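You operate a simulated robot arm through the tools that you are given. There is no shell and no other tool.

You run a simulated two-armed robot. Do the job below in one go: nothing can be reset, and whatever is moved stays where it is left.

## Task
Set the three black knobs as the job card says, then run one dry stroke.
Fine: the green button starts it.

It is judged by the outcome, as a careful person would: the job done as asked, and still so three seconds after it is handed in. It fails if anything else is knocked over, pushed out of place, dropped, spilled or broken.

## Robot
Two 7-joint arms with two-finger parallel grippers on one trunk that stands fixed in place. Base frame: the origin is at the foot of the trunk, x ahead of it, y to its left, z up. Lengths are in mm, angles in rad, forces in N, time in s.
The left shoulder is at [60, 189, 1253], the right one opposite. With the tool pointing down near the work surface each hand reaches from about 100 to 640 mm from the base axis, measured 20 degrees to its own side. Payload 3.43 kg a hand.
Tool frame (each hand has its own): the origin (TCP) lies between the finger pads and is the grasp point; the fingertips stand 30 mm ahead of it; z points along the fingers, y is the line along which they close. Largest opening 94 mm; finger width 28, thickness 10; the body of the gripper, 50 by 96 mm, starts 55 mm behind the TCP.
Orientation is told as [roll, pitch, yaw] about the base's x, y, z axes, in that order, counted from this pose: with the fingers straight down and closing along the base's y, the tool's x points along the base's -x, its y along +y and its z along -z.

## Interface
- The arms move only by the tool send_rows. It takes "left_series", "right_series" or both (then of equal length, played together; a hand with none holds still); each is a list of rows, each a list of 3 entries, a list of its own where there are three numbers: the shift along the tool's x, y, z in mm, then the turn, a rotation vector about the tool's x, y, z in rad, then the opening in per cent of the stroke, from 0 (shut) to 100 (fully open). In form: [[[dx, dy, dz], [rx, ry, rz], hand], ...]. A call has 1 to 20 rows; each row is the pose to reach, as a shift and turn from the pose commanded when the call began, along the tool's axes at that moment. Each row takes 0.2 s and may step no farther than 50 mm and 0.15 rad from the row before; otherwise, or with a gripper value out of range, the whole call is refused. A pose out of reach is approached as far as the arm can. The call stops where the force on the tool passes 40 N (or 10 N more than at its start, if that is more) or the arm is blocked; 0.2 s more then pass. Each finger travels about 153 mm/s and halts on what it meets, pressing with about 33 N; the grip force reading is that of the motor and also rises with nothing between the fingers. The clock runs only during rows and for 0.2 s after the last one: add rows that repeat a pose to give the fingers time. The reply holds the time, the measured pose of the TCP, the force on the tool along the base axes, the opening and the grip force, in the units named above and with some noise, with the torque about the TCP (base axes, N m) and any sound that the robot's microphone picked up.
- Cameras (640 x 400 px; columns grow to the right, rows downward): "scene" is now at [5.9, -31.4, 1796.8]; the picture's right is [-0.42, -0.91, 0.00], its down [-0.73, 0.34, -0.59] and it looks along [0.54, -0.25, -0.80] (base axes); focal length 337 px, centre (320, 200). "left" rides on the left gripper at [76, -14, -103] in its tool frame; the picture's right is [0.18, 0.98, 0.00], its down [-0.75, 0.14, -0.64] and it looks along [-0.63, 0.12, 0.77] (tool axes); focal length 243 px, centre (320, 200). "right" rides on the right gripper at [76, 14, -103] in its tool frame; the picture's right is [-0.18, 0.98, 0.00], its down [-0.75, -0.14, -0.64] and it looks along [-0.63, -0.12, 0.77] (tool axes); focal length 243 px, centre (320, 200). There is no depth. A picture from a camera that has moved, and an enlarged one, comes with that camera's place and axes in the base frame and with its lens.
- capture(camera): a new picture of that camera. No time passes.
- lift_body(by): slides the trunk up (or, below 0, down) by that many mm; the arms and the scene camera ride with it, the base frame stays. It gives what a move gives, with no picture.
- pan_tilt(pan, tilt): turns the head with the scene camera to pan (to the left, within 1.501 rad either way) and tilt (down, from -0.506 to 1.204), counted from straight ahead of the robot. It gives what a move gives.
- close_up(camera, box): a new picture of the part [left, top, right, bottom] of that camera's present view, enlarged. No time passes.
- hand_in(): hands the job in; it is judged then, once.

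Nothing tells you positions but the pictures and the camera data. Unless the task says otherwise, let go and move clear before handing in.

The tools are called by a JSON object that holds its "fn" and its "kwargs". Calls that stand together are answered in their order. send_rows: Moves the arms, as the interface text tells. Its arguments: {"type":"object","properties":{"left_series":{"type":"array","items":{"type":"array"}},"right_series":{"type":"array","items":{"type":"array"}}},"required":[]} The other tools are called the same way: lift_body (by) moves the trunk up or down; pan_tilt (pan, tilt) turns the head that bears the scene camera; capture (camera) takes a picture; close_up (camera, box) takes an enlarged picture of a part of a camera's view; hand_in () hands the job in.

At the start:

```text
time_s: 0.0
left_position: [406.0, 69.1, 1128.1]
left_tool_rot: [0.0, 0.0, -0.001]
left_contact_force: [0.1, 0.2, -0.1]
left_moment: [0.04, 0.0, -0.01]
left_opening: 94.2
left_grip_force: 0.0
right_position: [376.6, -322.8, 1123.5]
right_tool_rot: [0.001, 0.001, -0.001]
right_contact_force: [-0.1, -0.6, 0.3]
right_moment: [0.03, -0.01, 0.01]
right_opening: 94.3
right_grip_force: 0.1
trunk travel left (down, up): [-925.0, 65.0]
head pan, tilt (commanded): [-0.438, 0.935]
```

scene: 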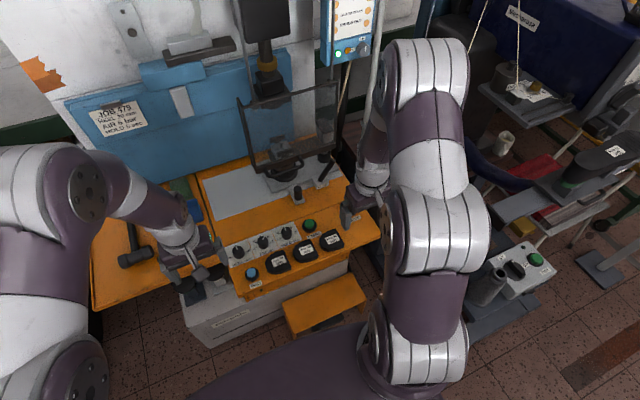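
right: 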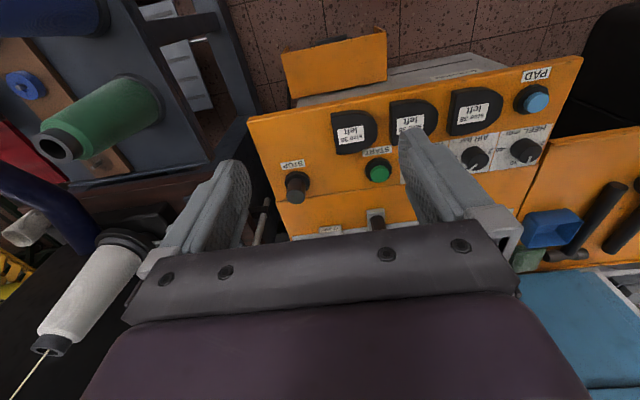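
left: 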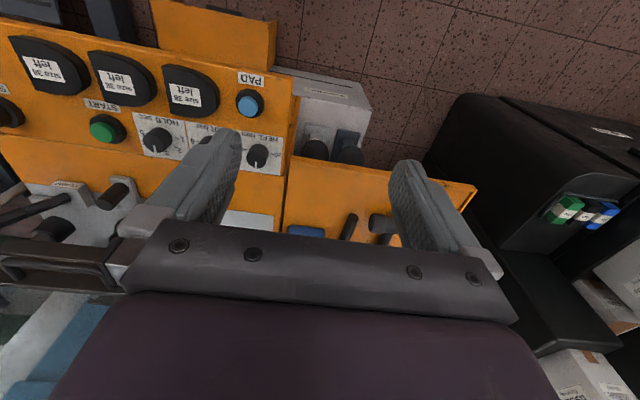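

I see an orange press bench with three black knobs, a green START button, and a job card on the blue cover behind it. I'll zoom in on the card, the knobs and the controls before I move anything.

{"fn": "close_up", "kwargs": {"camera": "scene", "box": [80, 90, 160, 140]}}

{"fn": "close_up", "kwargs": {"camera": "scene", "box": [215, 205, 375, 305]}}

{"fn": "close_up", "kwargs": {"camera": "scene", "box": [310, 0, 390, 60]}}

{"fn": "close_up", "kwargs": {"camera": "left", "box": [60, 80, 300, 230]}}

{"fn": "close_up", "kwargs": {"camera": "scene", "box": [190, 60, 390, 210]}}

```text
8.00 times, centred on (120, 115) of scene
camera zoom: at [5.9, -31.4, 1796.8], right [-0.42, -0.91, 0.0], down [-0.73, 0.34, -0.59], along [0.54, -0.25, -0.8], focal length 2697 px, centre (1920, 880)
```

zoom: 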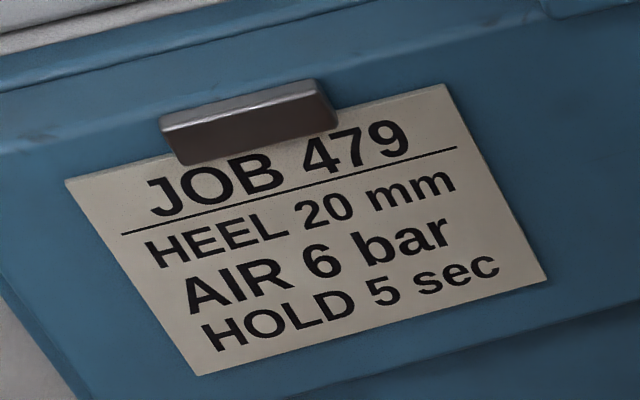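

```text
4.00 times, centred on (295, 255) of scene
camera zoom: at [5.9, -31.4, 1796.8], right [-0.42, -0.91, 0.0], down [-0.73, 0.34, -0.59], along [0.54, -0.25, -0.8], focal length 1349 px, centre (420, -20)
```

zoom: 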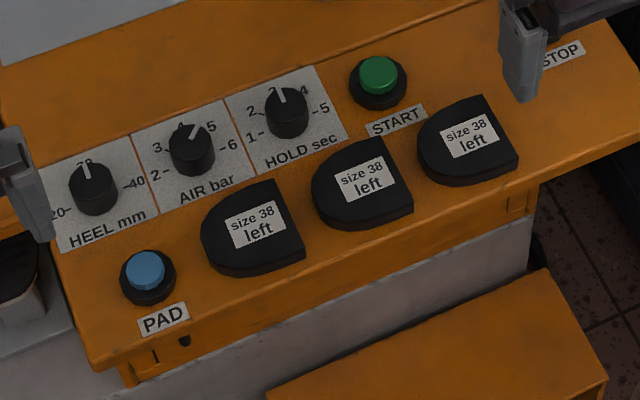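

```text
6.67 times, centred on (350, 30) of scene
camera zoom: at [5.9, -31.4, 1796.8], right [-0.42, -0.91, 0.0], down [-0.73, 0.34, -0.59], along [0.54, -0.25, -0.8], focal length 2248 px, centre (120, 1333)
```

zoom: 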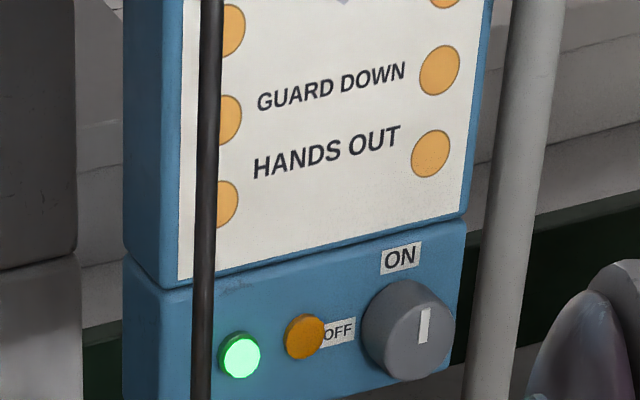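

```text
2.67 times, centred on (180, 155) of left
camera zoom: at [330.5, 56.9, 1229.5], right [-0.18, 0.98, 0.0], down [0.75, 0.14, 0.64], along [0.63, 0.12, -0.77], focal length 647 px, centre (693, 320)
```

zoom: 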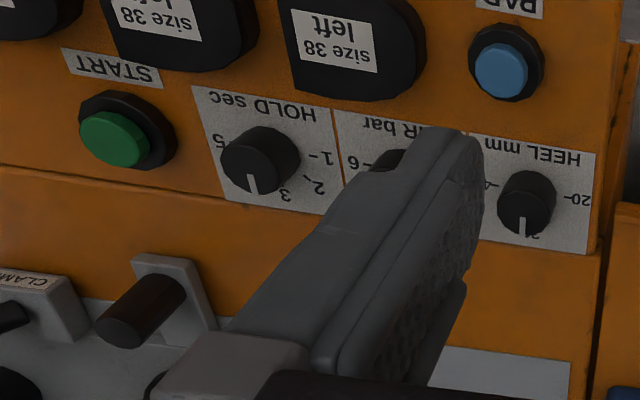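

```text
2.67 times, centred on (290, 135) of scene
camera zoom: at [5.9, -31.4, 1796.8], right [-0.42, -0.91, 0.0], down [-0.73, 0.34, -0.59], along [0.54, -0.25, -0.8], focal length 899 px, centre (400, 373)
```

zoom: 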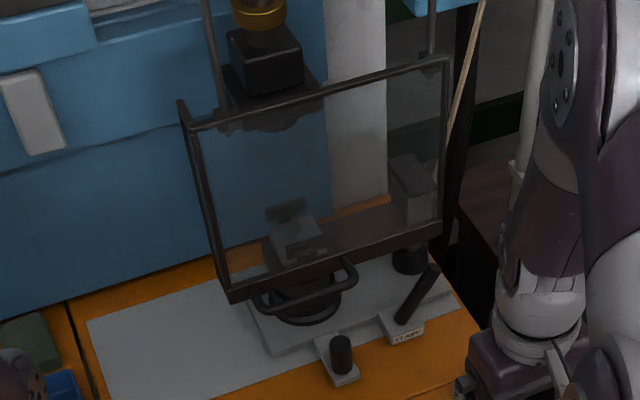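

The card reads HEEL 20 mm, AIR 6 bar, HOLD 5 sec, and there's also an instruction board whose top I can't see. I'll turn the head to read all of that board and check the guard and press area.

{"fn": "pan_tilt", "kwargs": {"pan": -0.4, "tilt": 0.55}}

{"fn": "capture", "kwargs": {"camera": "scene"}}

```text
time_s: 0.9
left_position: [406.5, 71.1, 1127.6]
left_tool_rot: [0.0, 0.0, 0.001]
left_contact_force: [-0.2, -0.7, 0.3]
left_moment: [-0.03, -0.03, 0.0]
left_opening: 94.1
left_grip_force: 0.0
right_position: [376.1, -323.2, 1124.4]
right_tool_rot: [-0.001, 0.0, 0.0]
right_contact_force: [0.2, 0.0, -0.1]
right_moment: [0.0, 0.02, 0.0]
right_opening: 94.0
right_grip_force: 0.2
trunk travel left (down, up): [-925.0, 65.0]
head pan, tilt (commanded): [-0.4, 0.55]
```

```text
taken
camera scene: at [21.9, -35.1, 1828.6], right [-0.39, -0.92, 0.0], down [-0.48, 0.2, -0.85], along [0.78, -0.33, -0.52], focal length 337 px, centre (320, 200)
```

scene: 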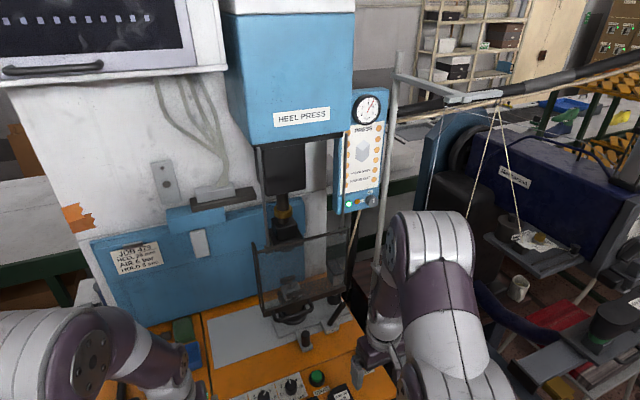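

{"fn": "close_up", "kwargs": {"camera": "scene", "box": [325, 85, 405, 215]}}

{"fn": "close_up", "kwargs": {"camera": "scene", "box": [230, 190, 390, 360]}}

{"fn": "close_up", "kwargs": {"camera": "scene", "box": [100, 150, 260, 250]}}

{"fn": "close_up", "kwargs": {"camera": "scene", "box": [210, 90, 350, 190]}}

```text
3.08 times, centred on (365, 150) of scene
camera zoom: at [21.9, -35.1, 1828.6], right [-0.39, -0.92, 0.0], down [-0.48, 0.2, -0.85], along [0.78, -0.33, -0.52], focal length 1037 px, centre (182, 354)
```

zoom: 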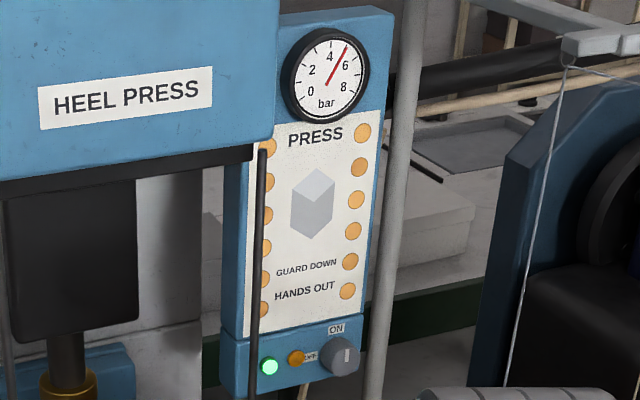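

```text
2.35 times, centred on (310, 275) of scene
camera zoom: at [21.9, -35.1, 1828.6], right [-0.39, -0.92, 0.0], down [-0.48, 0.2, -0.85], along [0.78, -0.33, -0.52], focal length 793 px, centre (344, 24)
```

zoom: 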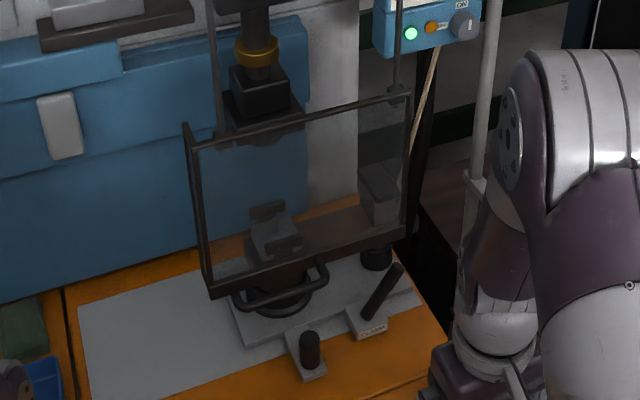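

```text
4.00 times, centred on (180, 200) of scene
camera zoom: at [21.9, -35.1, 1828.6], right [-0.39, -0.92, 0.0], down [-0.48, 0.2, -0.85], along [0.78, -0.33, -0.52], focal length 1349 px, centre (880, 200)
```

zoom: 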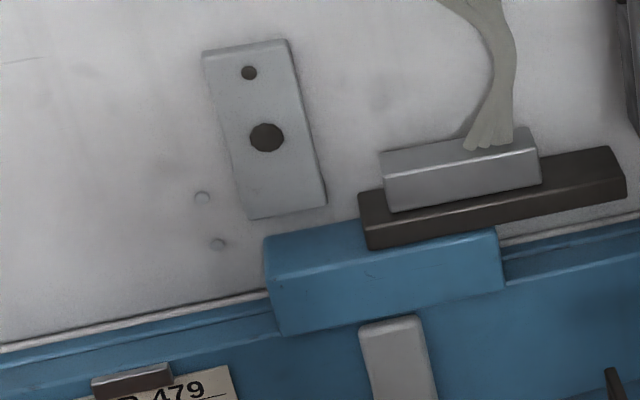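

```text
4.00 times, centred on (280, 140) of scene
camera zoom: at [21.9, -35.1, 1828.6], right [-0.39, -0.92, 0.0], down [-0.48, 0.2, -0.85], along [0.78, -0.33, -0.52], focal length 1349 px, centre (480, 440)
```

zoom: 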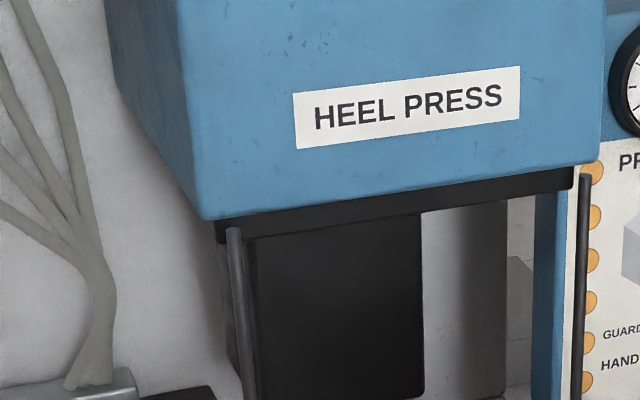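

The board says GUARD DOWN and HANDS OUT, the switch is ON, and the lamp is green. I put the knobs at about x=575, y=-13/-95/-177 and START at about (566,-255), all near z≈848. Next I'll check the guard and the jig.

{"fn": "close_up", "kwargs": {"camera": "left", "box": [0, 150, 160, 400]}}

{"fn": "close_up", "kwargs": {"camera": "right", "box": [240, 60, 600, 285]}}

{"fn": "pan_tilt", "kwargs": {"pan": -0.38, "tilt": 0.8}}

{"fn": "capture", "kwargs": {"camera": "scene"}}

{"fn": "close_up", "kwargs": {"camera": "scene", "box": [220, 110, 380, 210]}}

{"fn": "close_up", "kwargs": {"camera": "scene", "box": [200, 210, 360, 310]}}

```text
1.60 times, centred on (80, 275) of left
camera zoom: at [330.5, 56.9, 1229.5], right [-0.18, 0.98, 0.0], down [0.75, 0.14, 0.64], along [0.63, 0.12, -0.77], focal length 388 px, centre (704, 80)
```

zoom: 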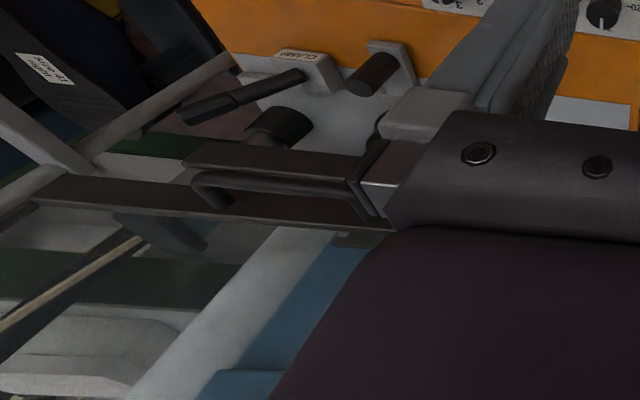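

```text
1.78 times, centred on (420, 172) of right
camera zoom: at [299.0, -308.4, 1226.4], right [0.18, 0.98, 0.0], down [0.75, -0.14, 0.64], along [0.63, -0.12, -0.77], focal length 431 px, centre (142, 249)
```

zoom: 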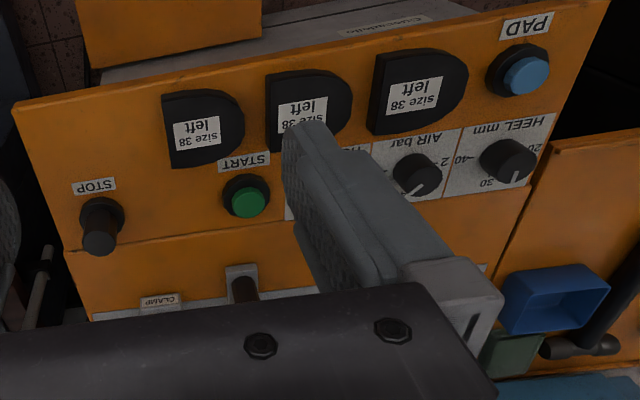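

```text
time_s: 1.6
left_position: [406.7, 68.9, 1127.9]
left_tool_rot: [-0.001, 0.0, 0.001]
left_contact_force: [-0.7, -0.1, -0.7]
left_moment: [0.03, 0.0, 0.03]
left_opening: 94.1
left_grip_force: 0.0
right_position: [376.8, -323.3, 1124.5]
right_tool_rot: [0.0, 0.0, -0.001]
right_contact_force: [0.3, -0.2, -0.4]
right_moment: [0.01, -0.02, 0.0]
right_opening: 93.8
right_grip_force: 0.0
trunk travel left (down, up): [-925.0, 65.0]
head pan, tilt (commanded): [-0.38, 0.799]
```

```text
taken
camera scene: at [14.1, -30.2, 1807.4], right [-0.37, -0.93, 0.0], down [-0.67, 0.27, -0.7], along [0.65, -0.26, -0.72], focal length 337 px, centre (320, 200)
```

scene: 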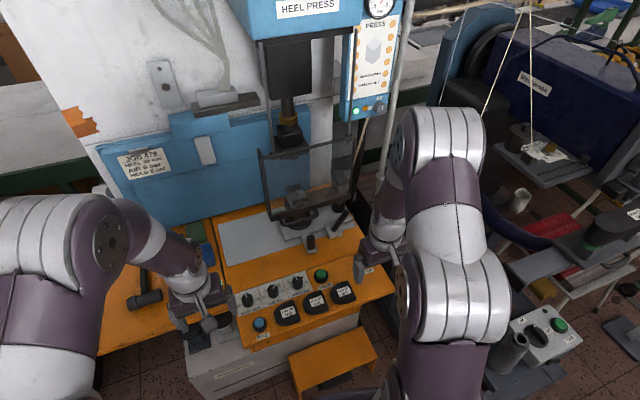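

```text
4.00 times, centred on (300, 160) of scene
camera zoom: at [14.1, -30.2, 1807.4], right [-0.37, -0.93, 0.0], down [-0.67, 0.27, -0.7], along [0.65, -0.26, -0.72], focal length 1349 px, centre (400, 360)
```

zoom: 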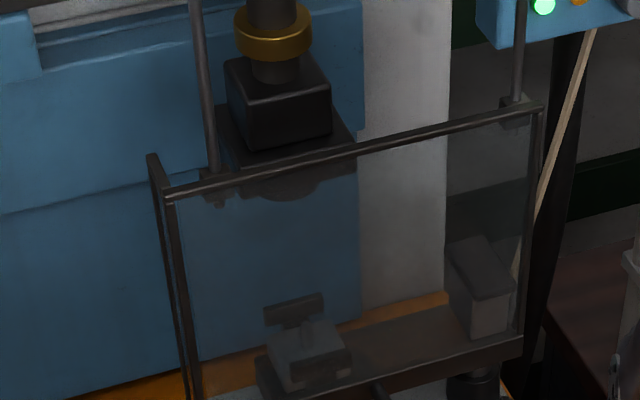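

```text
4.00 times, centred on (280, 260) of scene
camera zoom: at [14.1, -30.2, 1807.4], right [-0.37, -0.93, 0.0], down [-0.67, 0.27, -0.7], along [0.65, -0.26, -0.72], focal length 1349 px, centre (480, -40)
```

zoom: 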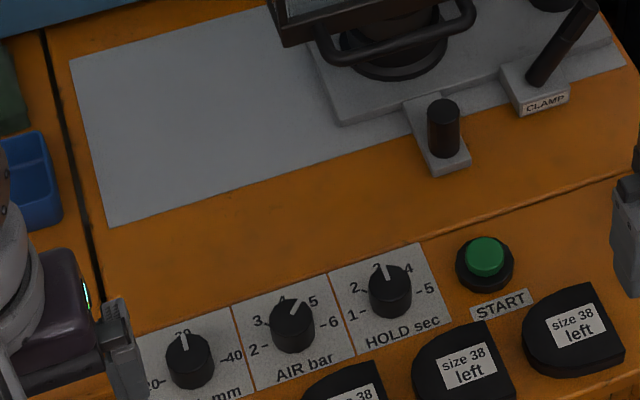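

Triangulating the guard handle gives about (627,-209,1060), so the guard is still UP and has to come down. I'll move the right hand inward and slightly up, with clear space around it, to get a second view of the guard and knobs.

{"fn": "send_rows", "kwargs": {"right_series": [[[-8, 40, -6], [0, 0, 0], 60], [[-16, 80, -12], [0, 0, 0], 30], [[-24, 120, -18], [0, 0, 0], 0], [[-32, 160, -24], [0, 0, 0], 0], [[-40, 190, -30], [0, 0, 0], 0], [[-40, 190, -30], [0, 0, 0], 0]]}}

{"fn": "capture", "kwargs": {"camera": "right"}}

{"fn": "capture", "kwargs": {"camera": "scene"}}

```text
time_s: 3.0
left_position: [406.5, 68.7, 1126.9]
left_tool_rot: [0.001, 0.001, -0.001]
left_contact_force: [0.2, 0.1, -0.2]
left_moment: [0.02, 0.01, -0.02]
left_opening: 94.2
left_grip_force: 0.1
right_position: [414.9, -133.0, 1154.0]
right_tool_rot: [0.0, 0.002, -0.001]
right_contact_force: [-0.4, -0.1, -0.1]
right_moment: [0.02, 0.03, 0.02]
right_opening: 0.2
right_grip_force: 33.1
trunk travel left (down, up): [-925.0, 65.0]
head pan, tilt (commanded): [-0.38, 0.799]
```

```text
taken
camera right: at [338.4, -118.7, 1256.3], right [0.18, 0.98, 0.0], down [0.75, -0.14, 0.64], along [0.63, -0.12, -0.77], focal length 243 px, centre (320, 200)
```

right: 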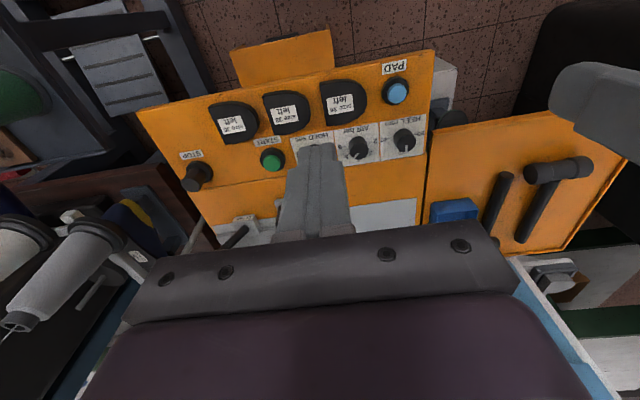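

```text
taken
camera scene: at [13.9, -31.2, 1807.3], right [-0.37, -0.93, 0.0], down [-0.67, 0.27, -0.7], along [0.65, -0.26, -0.72], focal length 337 px, centre (320, 200)
```

scene: 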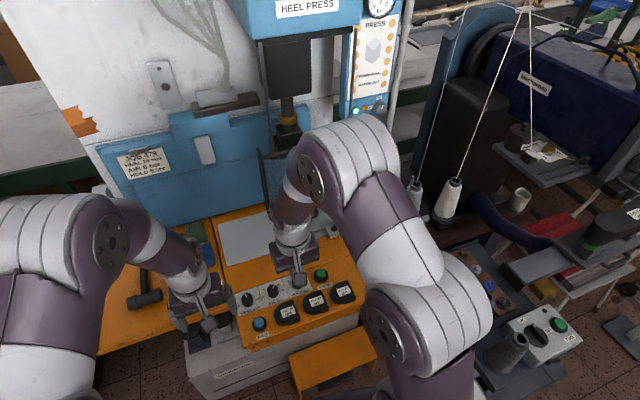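

The gripper hides anything ahead of it when the tool points down. I'll pitch the right tool forward about 45° so its camera looks level at the guard.

{"fn": "send_rows", "kwargs": {"right_series": [[[0, 0, 0], [0, -0.14, 0], 0], [[0, 0, 0], [0, -0.28, 0], 0], [[0, 0, 0], [0, -0.42, 0], 0], [[0, 0, 0], [0, -0.56, 0], 0], [[0, 0, 0], [0, -0.7, 0], 0], [[0, 0, 0], [0, -0.8, 0], 0], [[0, 0, 0], [0, -0.8, 0], 0]]}}

{"fn": "capture", "kwargs": {"camera": "right"}}

{"fn": "capture", "kwargs": {"camera": "scene"}}

```text
time_s: 4.6
left_position: [408.4, 71.1, 1128.4]
left_tool_rot: [-0.001, 0.0, 0.001]
left_contact_force: [-0.1, 0.4, -0.1]
left_moment: [0.01, -0.02, 0.02]
left_opening: 93.9
left_grip_force: 0.1
right_position: [416.7, -132.4, 1153.4]
right_tool_rot: [-0.002, -0.801, 0.0]
right_contact_force: [-0.6, 0.6, -0.2]
right_moment: [0.04, 0.02, 0.01]
right_opening: 0.0
right_grip_force: 32.9
right hand out of reach, approached as far as the arm can: row 4, 5
trunk travel left (down, up): [-925.0, 65.0]
head pan, tilt (commanded): [-0.38, 0.799]
```

```text
taken
camera right: at [289.1, -118.1, 1170.3], right [0.13, 0.98, 0.13], down [0.06, -0.14, 0.99], along [0.99, -0.12, -0.08], focal length 243 px, centre (320, 200)
```

right: 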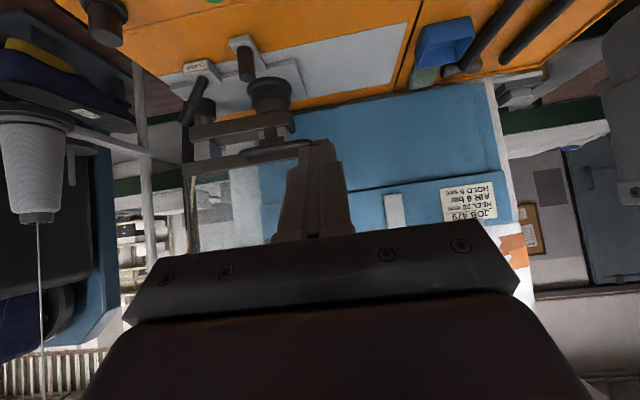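

```text
taken
camera scene: at [14.3, -29.9, 1807.3], right [-0.37, -0.93, 0.0], down [-0.67, 0.27, -0.7], along [0.65, -0.26, -0.72], focal length 337 px, centre (320, 200)
```

scene: 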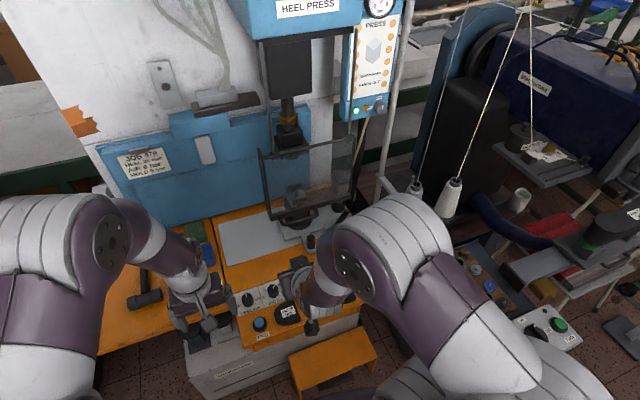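

{"fn": "close_up", "kwargs": {"camera": "right", "box": [160, 20, 360, 200]}}

{"fn": "close_up", "kwargs": {"camera": "scene", "box": [230, 120, 380, 260]}}

```text
2.22 times, centred on (260, 110) of right
camera zoom: at [289.1, -118.1, 1170.3], right [0.13, 0.98, 0.13], down [0.06, -0.14, 0.99], along [0.99, -0.12, -0.08], focal length 539 px, centre (453, 400)
```

zoom: 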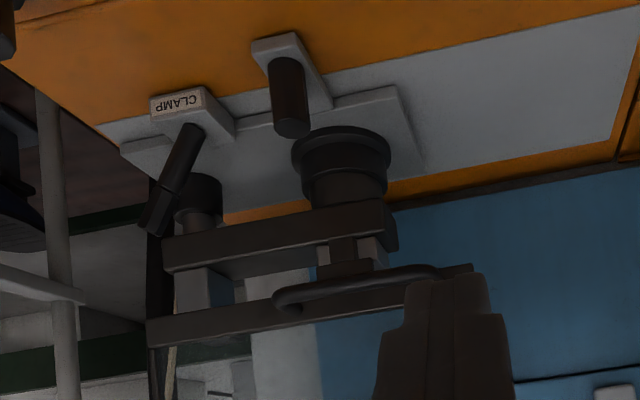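

```text
2.86 times, centred on (305, 190) of scene
camera zoom: at [14.3, -29.9, 1807.3], right [-0.37, -0.93, 0.0], down [-0.67, 0.27, -0.7], along [0.65, -0.26, -0.72], focal length 963 px, centre (363, 229)
```

zoom: 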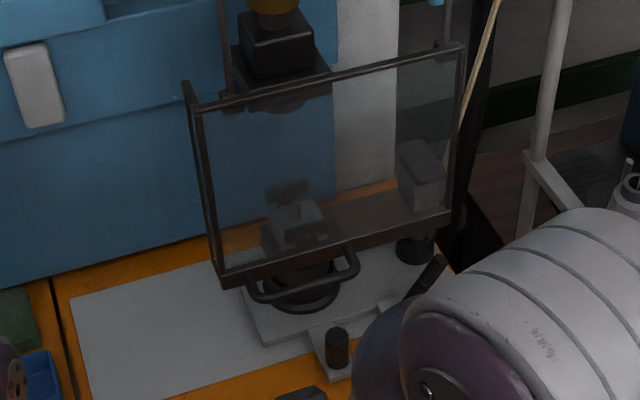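

The handle bar now fixes well at about (629,-212,1058). The guard frame plane is x≈667, with a black stop post below it at about (676,-262,908). I'll roll the pitched right hand a quarter turn so the fingers can straddle the bar, then look again.

{"fn": "send_rows", "kwargs": {"right_series": [[[0, 0, 0], [0, 0, 0.14], 10], [[0, 0, 0], [0, 0, 0.28], 20], [[0, 0, 0], [0, 0, 0.42], 32], [[0, 0, 0], [0, 0, 0.56], 32], [[0, 0, 0], [0, 0, 0.7], 32], [[0, 0, 0], [0, 0, 0.84], 32], [[0, 0, 0], [0, 0, 0.98], 32], [[0, 0, 0], [0, 0, 1.12], 32], [[0, 0, 0], [0, 0, 1.26], 32], [[0, 0, 0], [0, 0, 1.4], 32], [[0, 0, 0], [0, 0, 1.5], 32], [[0, 0, 0], [0, 0, 1.571], 32], [[0, 0, 0], [0, 0, 1.571], 32]]}}

{"fn": "capture", "kwargs": {"camera": "right"}}

{"fn": "capture", "kwargs": {"camera": "scene"}}

```text
time_s: 7.4
left_position: [407.8, 71.3, 1128.0]
left_tool_rot: [0.0, 0.0, 0.0]
left_contact_force: [-0.1, 0.6, 0.4]
left_moment: [-0.04, 0.0, 0.0]
left_opening: 93.9
left_grip_force: 0.2
right_position: [523.1, -122.8, 1186.6]
right_tool_rot: [0.75, 0.001, -1.565]
right_contact_force: [-0.7, 0.8, -0.2]
right_moment: [-0.03, 0.03, -0.02]
right_opening: 30.2
right_grip_force: 0.0
right hand out of reach, approached as far as the arm can: row 1, 2, 3, 4, 5, 6, 7, 8, 9, 10, 11, 12, 13
trunk travel left (down, up): [-925.0, 65.0]
head pan, tilt (commanded): [-0.38, 0.799]
```

```text
taken
camera right: at [461.2, -46.9, 1271.6], right [0.72, -0.18, 0.67], down [-0.54, -0.76, 0.37], along [0.44, -0.63, -0.64], focal length 243 px, centre (320, 200)
```

right: 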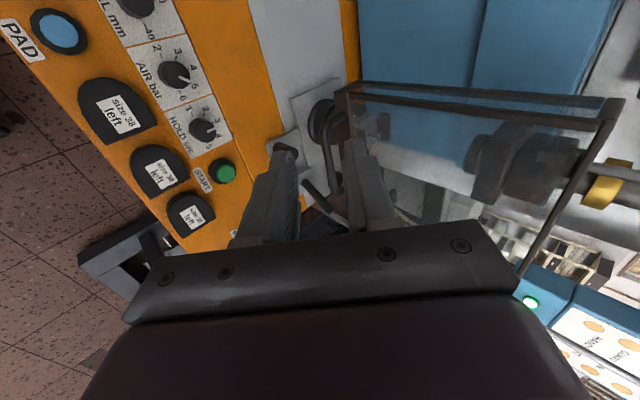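

```text
taken
camera scene: at [14.0, -30.0, 1807.3], right [-0.37, -0.93, 0.0], down [-0.67, 0.27, -0.7], along [0.65, -0.26, -0.72], focal length 337 px, centre (320, 200)
```

scene: 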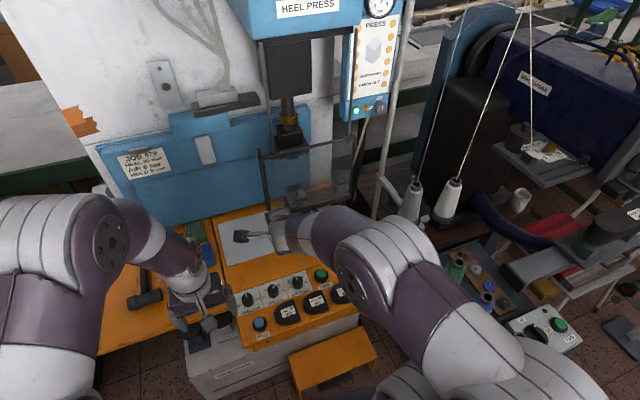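

The hand rolled correctly, but the arm was too folded at that spot, so the actual TCP is at (523,-123,1187). I'll zoom in on the handle from this new viewpoint before going closer.

{"fn": "close_up", "kwargs": {"camera": "right", "box": [240, 70, 440, 240]}}

{"fn": "close_up", "kwargs": {"camera": "right", "box": [100, 0, 260, 200]}}

{"fn": "close_up", "kwargs": {"camera": "scene", "box": [210, 170, 370, 320]}}

```text
2.35 times, centred on (340, 155) of right
camera zoom: at [461.2, -46.9, 1271.6], right [0.72, -0.18, 0.67], down [-0.54, -0.76, 0.37], along [0.44, -0.63, -0.64], focal length 571 px, centre (273, 306)
```

zoom: 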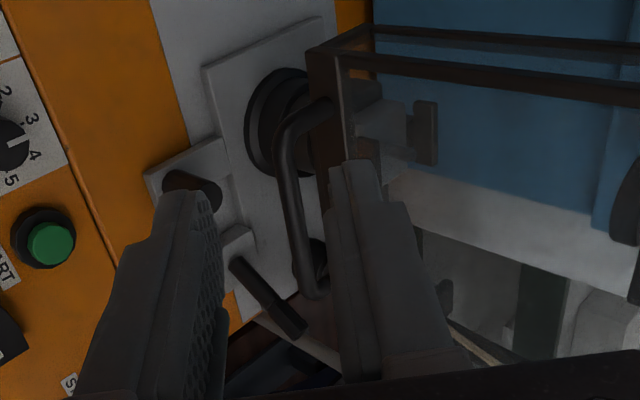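

```text
2.00 times, centred on (180, 100) of right
camera zoom: at [461.2, -46.9, 1271.6], right [0.72, -0.18, 0.67], down [-0.54, -0.76, 0.37], along [0.44, -0.63, -0.64], focal length 485 px, centre (600, 400)
```

zoom: 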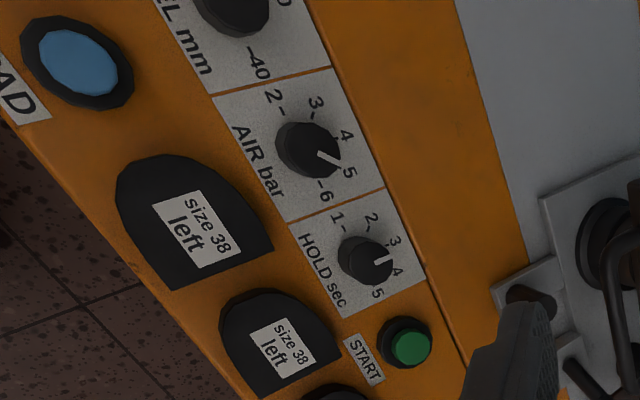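

```text
2.67 times, centred on (290, 245) of scene
camera zoom: at [14.0, -30.0, 1807.3], right [-0.37, -0.93, 0.0], down [-0.67, 0.27, -0.7], along [0.65, -0.26, -0.72], focal length 899 px, centre (400, 80)
```

zoom: 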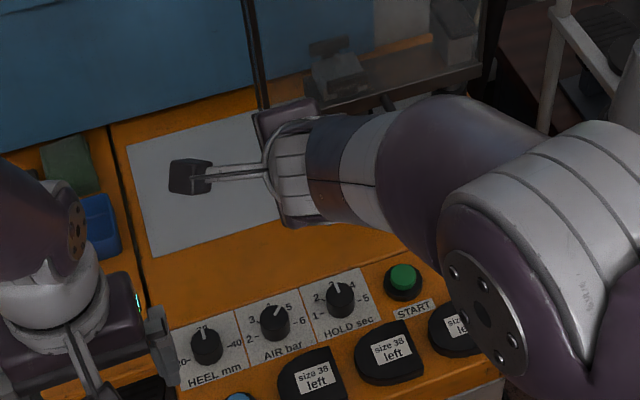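

The new view agrees: the bar is at about (631,-210,1058) and the guard frame's front face is x≈665. I'll move the right hand to a point about 90 mm short of the bar along the finger line.

{"fn": "send_rows", "kwargs": {"right_series": [[[-29, -3, 22], [0, 0, 0], 32], [[-58, -6, 44], [0, 0, 0], 32], [[-87, -9.6, 67], [0, 0, 0], 32], [[-87, -9.6, 67], [0, 0, 0], 32]]}}

{"fn": "capture", "kwargs": {"camera": "right"}}

{"fn": "capture", "kwargs": {"camera": "scene"}}

```text
time_s: 8.4
left_position: [406.8, 69.8, 1127.6]
left_tool_rot: [0.001, 0.0, -0.001]
left_contact_force: [0.1, 0.0, 0.2]
left_moment: [0.03, 0.03, 0.01]
left_opening: 93.9
left_grip_force: 0.0
right_position: [560.4, -213.8, 1126.6]
right_tool_rot: [0.751, 0.001, -1.566]
right_contact_force: [-0.9, 0.6, 0.5]
right_moment: [0.0, -0.02, 0.04]
right_opening: 30.1
right_grip_force: 0.1
right hand out of reach, approached as far as the arm can: row 2
trunk travel left (down, up): [-925.0, 65.0]
head pan, tilt (commanded): [-0.38, 0.799]
```

```text
taken
camera right: at [499.6, -137.7, 1211.7], right [0.72, -0.18, 0.67], down [-0.54, -0.76, 0.37], along [0.44, -0.63, -0.64], focal length 243 px, centre (320, 200)
```

right: 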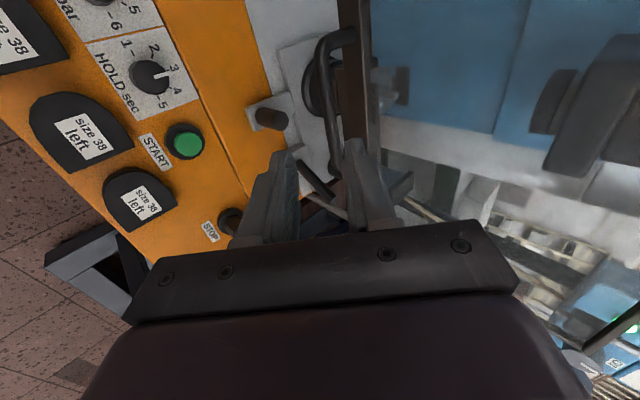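

```text
taken
camera scene: at [13.9, -29.8, 1807.3], right [-0.37, -0.93, 0.0], down [-0.67, 0.27, -0.7], along [0.65, -0.26, -0.72], focal length 337 px, centre (320, 200)
```

scene: 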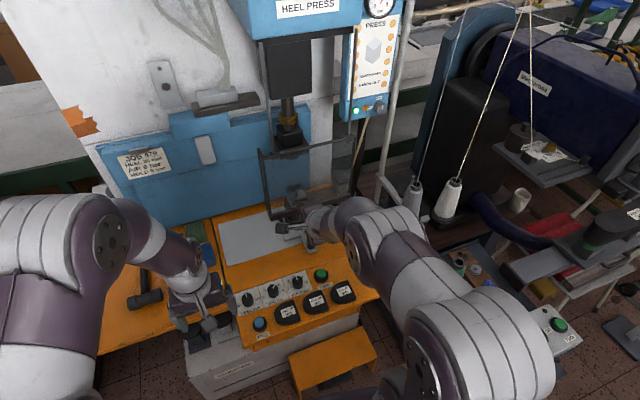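

The move went where I expected. I'll zoom in to check how the fingers line up with the bar.

{"fn": "close_up", "kwargs": {"camera": "right", "box": [240, 0, 440, 240]}}

{"fn": "close_up", "kwargs": {"camera": "scene", "box": [230, 140, 370, 260]}}

{"fn": "close_up", "kwargs": {"camera": "right", "box": [60, 0, 220, 180]}}

```text
1.67 times, centred on (340, 120) of right
camera zoom: at [499.6, -137.7, 1211.7], right [0.72, -0.18, 0.67], down [-0.54, -0.76, 0.37], along [0.44, -0.63, -0.64], focal length 404 px, centre (287, 333)
```

zoom: 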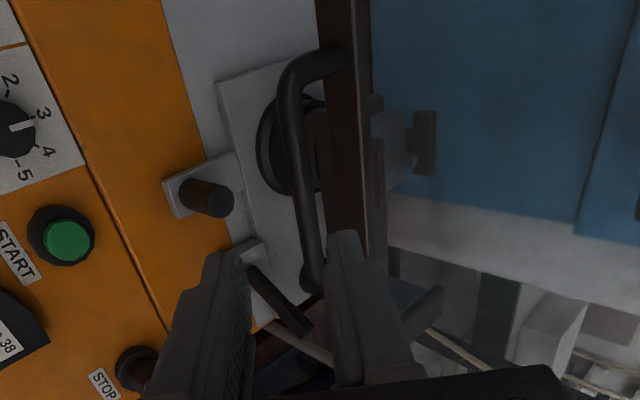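

```text
3.33 times, centred on (300, 200) of scene
camera zoom: at [13.9, -29.8, 1807.3], right [-0.37, -0.93, 0.0], down [-0.67, 0.27, -0.7], along [0.65, -0.26, -0.72], focal length 1124 px, centre (387, 200)
```

zoom: 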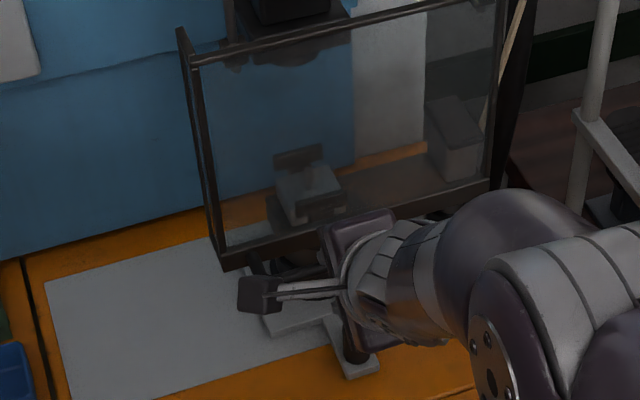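

```text
2.22 times, centred on (140, 90) of right
camera zoom: at [499.6, -137.7, 1211.7], right [0.72, -0.18, 0.67], down [-0.54, -0.76, 0.37], along [0.44, -0.63, -0.64], focal length 539 px, centre (720, 444)
```

zoom: 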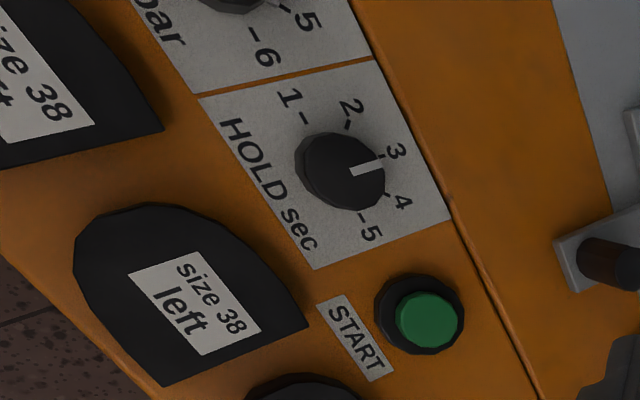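

The bar sits about 6 mm toward the upper finger, so I'll correct for that and move most of the way in. I'll check once more before the last part.

{"fn": "send_rows", "kwargs": {"right_series": [[[0, 3, 25], [0, 0, 0], 34], [[0, 6.5, 50], [0, 0, 0], 34], [[0, 6.5, 50], [0, 0, 0], 34]]}}

{"fn": "close_up", "kwargs": {"camera": "right", "box": [240, 50, 440, 240]}}

```text
time_s: 9.2
left_position: [405.2, 70.7, 1128.7]
left_tool_rot: [0.0, -0.001, 0.002]
left_contact_force: [0.4, -0.8, 1.5]
left_moment: [0.05, -0.02, 0.0]
left_opening: 93.9
left_grip_force: 0.1
right_position: [599.3, -214.3, 1095.2]
right_tool_rot: [0.751, 0.0, -1.566]
right_contact_force: [-0.1, 0.2, -0.2]
right_moment: [0.01, -0.01, 0.01]
right_opening: 31.8
right_grip_force: 0.1
trunk travel left (down, up): [-925.0, 65.0]
head pan, tilt (commanded): [-0.38, 0.799]
```

```text
2.11 times, centred on (340, 145) of right
camera zoom: at [537.7, -138.1, 1179.6], right [0.72, -0.18, 0.67], down [-0.54, -0.76, 0.37], along [0.44, -0.63, -0.64], focal length 511 px, centre (278, 316)
```

zoom: 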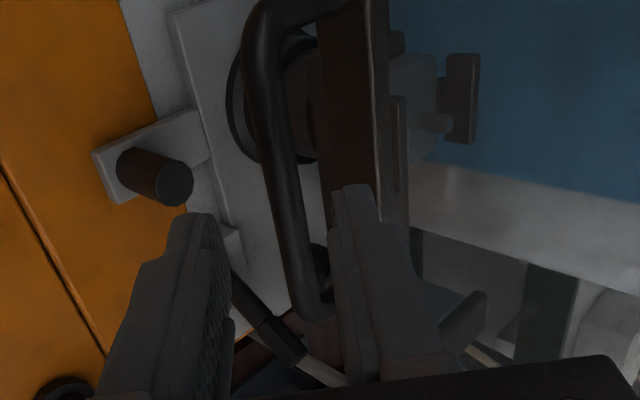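

The bar is nearly centred, with about 3 mm left to correct. I'll do the final 26 mm advance and close on the bar.

{"fn": "send_rows", "kwargs": {"right_series": [[[0, 2, 13], [0, 0, 0], 31], [[0, 2, 26], [0, 0, 0], 31], [[0, 2, 26], [0, 0, 0], 31]]}}

{"fn": "close_up", "kwargs": {"camera": "right", "box": [240, 50, 440, 240]}}

```text
time_s: 10.0
left_position: [406.5, 71.7, 1128.4]
left_tool_rot: [0.0, 0.0, -0.002]
left_contact_force: [-0.5, -0.1, 0.3]
left_moment: [0.02, 0.03, -0.02]
left_opening: 94.0
left_grip_force: 0.0
right_position: [618.2, -213.4, 1076.6]
right_tool_rot: [0.751, 0.001, -1.564]
right_contact_force: [-0.2, -0.4, -0.3]
right_moment: [-0.02, 0.0, -0.01]
right_opening: 29.2
right_grip_force: 0.0
trunk travel left (down, up): [-925.0, 65.0]
head pan, tilt (commanded): [-0.38, 0.799]
```

```text
2.11 times, centred on (340, 145) of right
camera zoom: at [557.7, -137.6, 1161.9], right [0.72, -0.18, 0.67], down [-0.54, -0.76, 0.37], along [0.44, -0.63, -0.64], focal length 511 px, centre (278, 316)
```

zoom: 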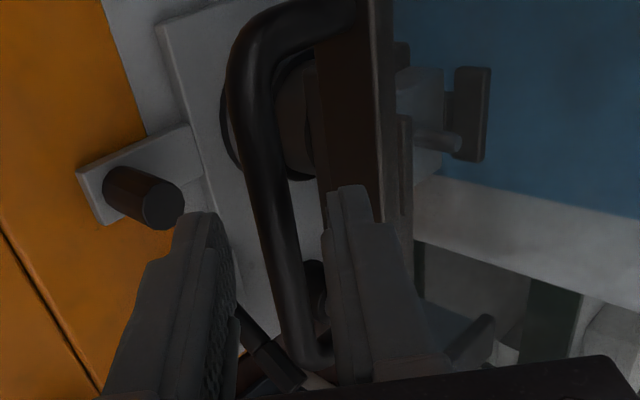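

{"fn": "send_rows", "kwargs": {"right_series": [[[0, 0, 0], [0, 0, 0], 15], [[0, 0, 0], [0, 0, 0], 5], [[0, 0, 0], [0, 0, 0], 0], [[0, 0, 0], [0, 0, 0], 0]]}}

{"fn": "close_up", "kwargs": {"camera": "right", "box": [240, 50, 440, 240]}}

```text
time_s: 11.0
left_position: [406.6, 69.4, 1127.7]
left_tool_rot: [-0.001, -0.002, 0.001]
left_contact_force: [0.2, 0.0, -0.4]
left_moment: [-0.01, 0.02, 0.01]
left_opening: 93.7
left_grip_force: 0.1
right_position: [618.8, -213.6, 1075.8]
right_tool_rot: [0.748, 0.0, -1.566]
right_contact_force: [0.1, 0.2, -1.4]
right_moment: [-0.3, 0.0, 0.46]
right_opening: 10.8
right_grip_force: 44.0
trunk travel left (down, up): [-925.0, 65.0]
head pan, tilt (commanded): [-0.38, 0.799]
```

```text
2.11 times, centred on (340, 145) of right
camera zoom: at [558.3, -137.6, 1161.7], right [0.72, -0.18, 0.67], down [-0.54, -0.76, 0.37], along [0.44, -0.63, -0.64], focal length 511 px, centre (278, 316)
```

zoom: 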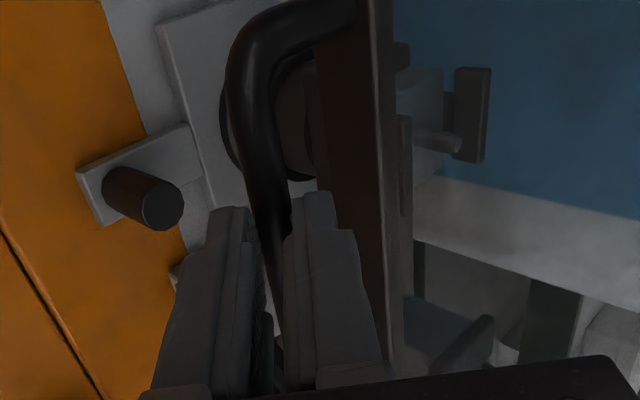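

The grip holds the 11 mm bar. Now I'll pull straight down 40 mm, slowly, to feel how the guard moves.

{"fn": "send_rows", "kwargs": {"right_series": [[[0, -6.8, 7.3], [0, 0, 0], 0], [[0, -13.6, 14.6], [0, 0, 0], 0], [[0, -20.4, 21.9], [0, 0, 0], 0], [[0, -27.3, 29.2], [0, 0, 0], 0]]}}

{"fn": "capture", "kwargs": {"camera": "scene"}}

```text
time_s: 11.6
left_position: [398.8, 70.6, 1132.9]
left_tool_rot: [-0.003, -0.009, -0.003]
left_contact_force: [-0.2, -0.9, 1.6]
left_moment: [0.01, 0.0, -0.01]
left_opening: 94.0
left_grip_force: 0.0
right_position: [617.8, -214.2, 1075.8]
right_tool_rot: [0.779, -0.001, -1.564]
right_contact_force: [-27.7, -0.6, 27.0]
right_moment: [0.32, 0.1, 0.66]
right_opening: 10.8
right_grip_force: 44.4
trunk travel left (down, up): [-925.0, 65.0]
head pan, tilt (commanded): [-0.38, 0.799]
stopped in row 2 (right hand): the force on the tool passed its limit at 46 N (the readings are from after the stop); the commanded pose is now the measured one
```

```text
taken
camera scene: at [0.6, -28.7, 1807.7], right [-0.37, -0.93, 0.0], down [-0.66, 0.27, -0.7], along [0.65, -0.26, -0.71], focal length 337 px, centre (320, 200)
```

scene: 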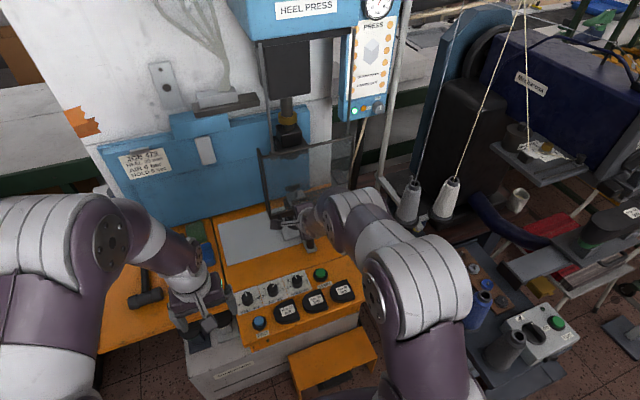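

The guard didn't move: the reaction was about 46 N along the finger axis before the stop. Before pulling harder I need to know how this guard works, so I'll look closely at its rods, brackets and handle.

{"fn": "send_rows", "kwargs": {"right_series": [[[0, 0, 0], [0, 0, 0], 0], [[0, 0, 0], [0, 0, 0], 0]]}}

{"fn": "pan_tilt", "kwargs": {"pan": -0.38, "tilt": 0.6}}

{"fn": "close_up", "kwargs": {"camera": "scene", "box": [220, 100, 400, 240]}}

{"fn": "close_up", "kwargs": {"camera": "scene", "box": [240, 220, 400, 340]}}

```text
time_s: 12.2
left_position: [398.6, 71.3, 1131.4]
left_tool_rot: [0.0, -0.006, 0.001]
left_contact_force: [0.3, -0.1, 0.4]
left_moment: [-0.02, 0.02, -0.01]
left_opening: 94.0
left_grip_force: 0.0
right_position: [618.6, -213.8, 1076.1]
right_tool_rot: [0.781, 0.001, -1.566]
right_contact_force: [-29.5, -3.7, 31.2]
right_moment: [-0.89, -0.05, -0.1]
right_opening: 10.6
right_grip_force: 44.7
trunk travel left (down, up): [-925.0, 65.0]
head pan, tilt (commanded): [-0.38, 0.799]
```

```text
time_s: 12.9
left_position: [398.6, 71.4, 1130.5]
left_tool_rot: [0.001, -0.009, 0.0]
left_contact_force: [0.0, 0.0, 0.2]
left_moment: [0.01, 0.0, 0.02]
left_opening: 94.3
left_grip_force: 0.1
right_position: [618.2, -213.8, 1075.4]
right_tool_rot: [0.78, 0.001, -1.566]
right_contact_force: [-28.7, -4.3, 33.5]
right_moment: [-0.63, -0.1, -0.04]
right_opening: 10.9
right_grip_force: 44.7
trunk travel left (down, up): [-925.0, 65.0]
head pan, tilt (commanded): [-0.38, 0.6]
```

```text
2.86 times, centred on (310, 170) of scene
camera zoom: at [6.9, -32.1, 1824.4], right [-0.37, -0.93, 0.0], down [-0.52, 0.21, -0.83], along [0.77, -0.31, -0.56], focal length 963 px, centre (349, 286)
```

zoom: 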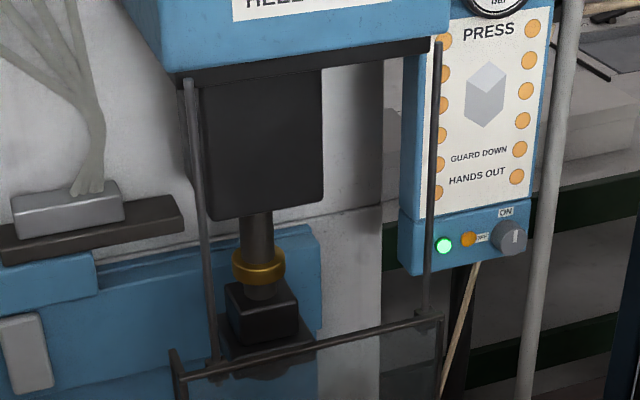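

```text
3.33 times, centred on (320, 280) of scene
camera zoom: at [6.9, -32.1, 1824.4], right [-0.37, -0.93, 0.0], down [-0.52, 0.21, -0.83], along [0.77, -0.31, -0.56], focal length 1124 px, centre (320, -67)
```

zoom: 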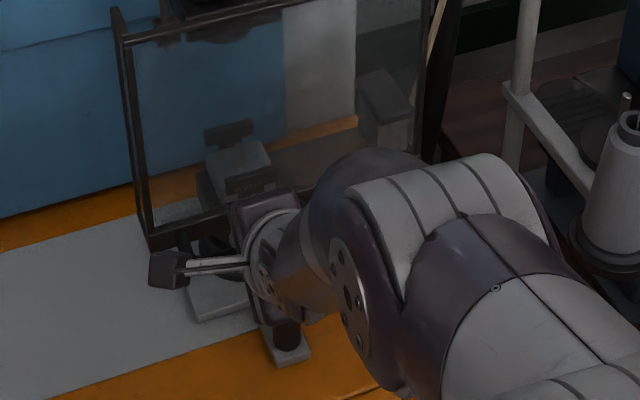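

On reflection, the guide rods end right at the guard's brackets, and the guard spans z≈1054–1288, exactly the gap between the ram and the jig. It wouldn't go any lower and the green lamp is lit, so the guard is already down at its stop. I'll take the load off the grip before letting go.

{"fn": "send_rows", "kwargs": {"right_series": [[[0, 0, -3], [0, 0, 0], 0], [[0, 0, -6], [0, 0, 0], 0], [[0, 0, -6], [0, 0, 0], 0]]}}

```text
time_s: 13.7
left_position: [403.5, 70.0, 1129.8]
left_tool_rot: [0.0, -0.006, 0.001]
left_contact_force: [-0.5, -0.3, -0.6]
left_moment: [0.01, 0.0, -0.04]
left_opening: 94.1
left_grip_force: 0.0
right_position: [618.3, -215.7, 1075.9]
right_tool_rot: [0.773, 0.0, -1.565]
right_contact_force: [-11.4, -5.1, 16.0]
right_moment: [-0.41, -0.12, -0.1]
right_opening: 10.8
right_grip_force: 44.2
trunk travel left (down, up): [-925.0, 65.0]
head pan, tilt (commanded): [-0.38, 0.6]
```

The load is easing, so I'll back off a few more millimetres while still gripping.

{"fn": "send_rows", "kwargs": {"right_series": [[[0, 0, -3], [0, 0, 0], 0], [[0, 1, -5], [0, 0, 0], 0], [[0, 1, -5], [0, 0, 0], 0]]}}

```text
time_s: 14.5
left_position: [402.6, 70.8, 1129.8]
left_tool_rot: [0.001, -0.003, 0.001]
left_contact_force: [-0.5, -0.1, -0.2]
left_moment: [0.01, -0.06, 0.0]
left_opening: 94.3
left_grip_force: 0.0
right_position: [614.5, -214.4, 1080.6]
right_tool_rot: [0.775, 0.0, -1.566]
right_contact_force: [-0.7, 0.0, -0.1]
right_moment: [0.01, -0.07, 0.0]
right_opening: 0.0
right_grip_force: 33.7
trunk travel left (down, up): [-925.0, 65.0]
head pan, tilt (commanded): [-0.38, 0.6]
```

The fingers slipped off the bar cleanly and all forces are zero. I'll retreat along the finger axis and check the guard hasn't changed.

{"fn": "send_rows", "kwargs": {"right_series": [[[0, 0, -30], [0, 0, 0], 0], [[0, 0, -60], [0, 0, 0], 0], [[0, 0, -90], [0, 0, 0], 0], [[0, 0, -90], [0, 0, 0], 0]]}}

{"fn": "pan_tilt", "kwargs": {"pan": -0.38, "tilt": 0.8}}

{"fn": "capture", "kwargs": {"camera": "scene"}}

{"fn": "close_up", "kwargs": {"camera": "scene", "box": [230, 120, 380, 260]}}

{"fn": "close_up", "kwargs": {"camera": "right", "box": [60, 0, 440, 240]}}

```text
time_s: 15.5
left_position: [407.0, 70.2, 1126.9]
left_tool_rot: [0.0, 0.001, 0.0]
left_contact_force: [0.1, 0.0, -0.2]
left_moment: [0.01, -0.01, -0.01]
left_opening: 94.1
left_grip_force: 0.1
right_position: [556.2, -214.8, 1142.5]
right_tool_rot: [0.77, -0.001, -1.564]
right_contact_force: [-0.3, 0.1, 0.1]
right_moment: [0.01, 0.0, 0.02]
right_opening: 0.1
right_grip_force: 33.2
trunk travel left (down, up): [-925.0, 65.0]
head pan, tilt (commanded): [-0.38, 0.6]
```

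```text
time_s: 16.3
left_position: [407.3, 70.9, 1127.0]
left_tool_rot: [0.0, -0.001, -0.001]
left_contact_force: [-0.3, 0.0, 0.3]
left_moment: [-0.04, -0.02, -0.02]
left_opening: 93.9
left_grip_force: 0.0
right_position: [554.2, -214.6, 1142.7]
right_tool_rot: [0.769, -0.001, -1.566]
right_contact_force: [1.0, 0.0, -0.7]
right_moment: [0.03, 0.01, 0.04]
right_opening: 0.0
right_grip_force: 33.0
trunk travel left (down, up): [-925.0, 65.0]
head pan, tilt (commanded): [-0.38, 0.799]
```

```text
taken
camera scene: at [13.9, -30.1, 1807.4], right [-0.37, -0.93, 0.0], down [-0.67, 0.27, -0.7], along [0.65, -0.26, -0.72], focal length 337 px, centre (320, 200)
```

scene: 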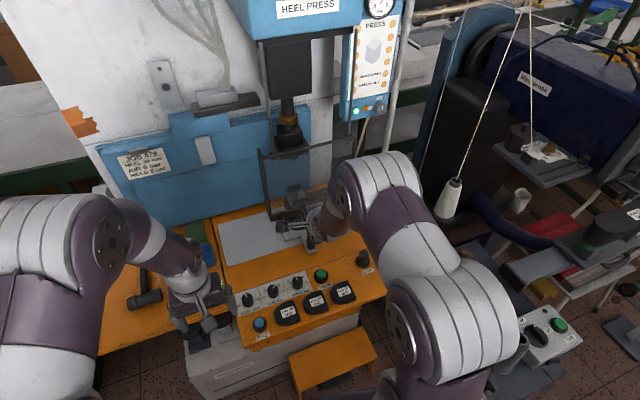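

```text
2.86 times, centred on (305, 190) of scene
camera zoom: at [13.9, -30.1, 1807.4], right [-0.37, -0.93, 0.0], down [-0.67, 0.27, -0.7], along [0.65, -0.26, -0.72], focal length 963 px, centre (363, 229)
```

zoom: 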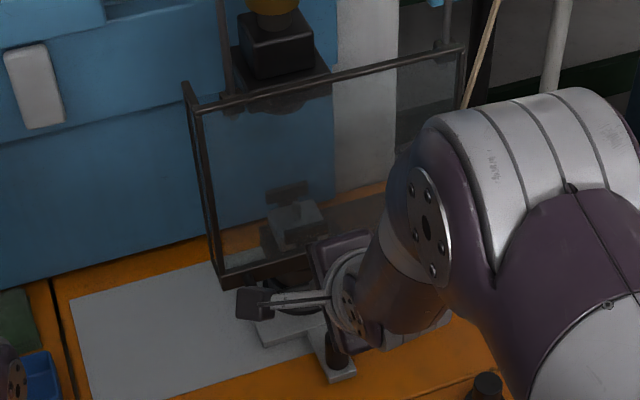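

```text
1.67 times, centred on (250, 120) of right
camera zoom: at [493.1, -138.1, 1227.1], right [0.71, -0.18, 0.68], down [-0.54, -0.76, 0.36], along [0.45, -0.63, -0.63], focal length 404 px, centre (437, 333)
```

zoom: 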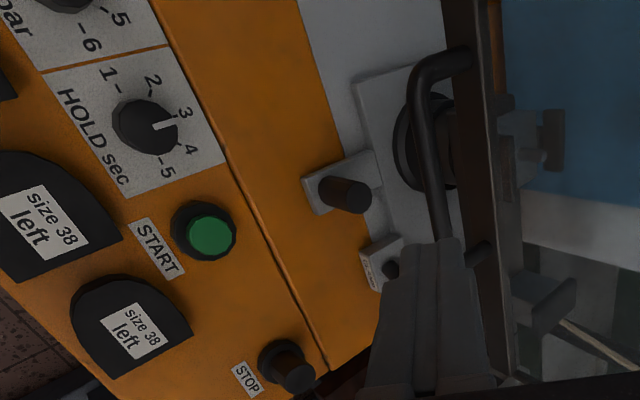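

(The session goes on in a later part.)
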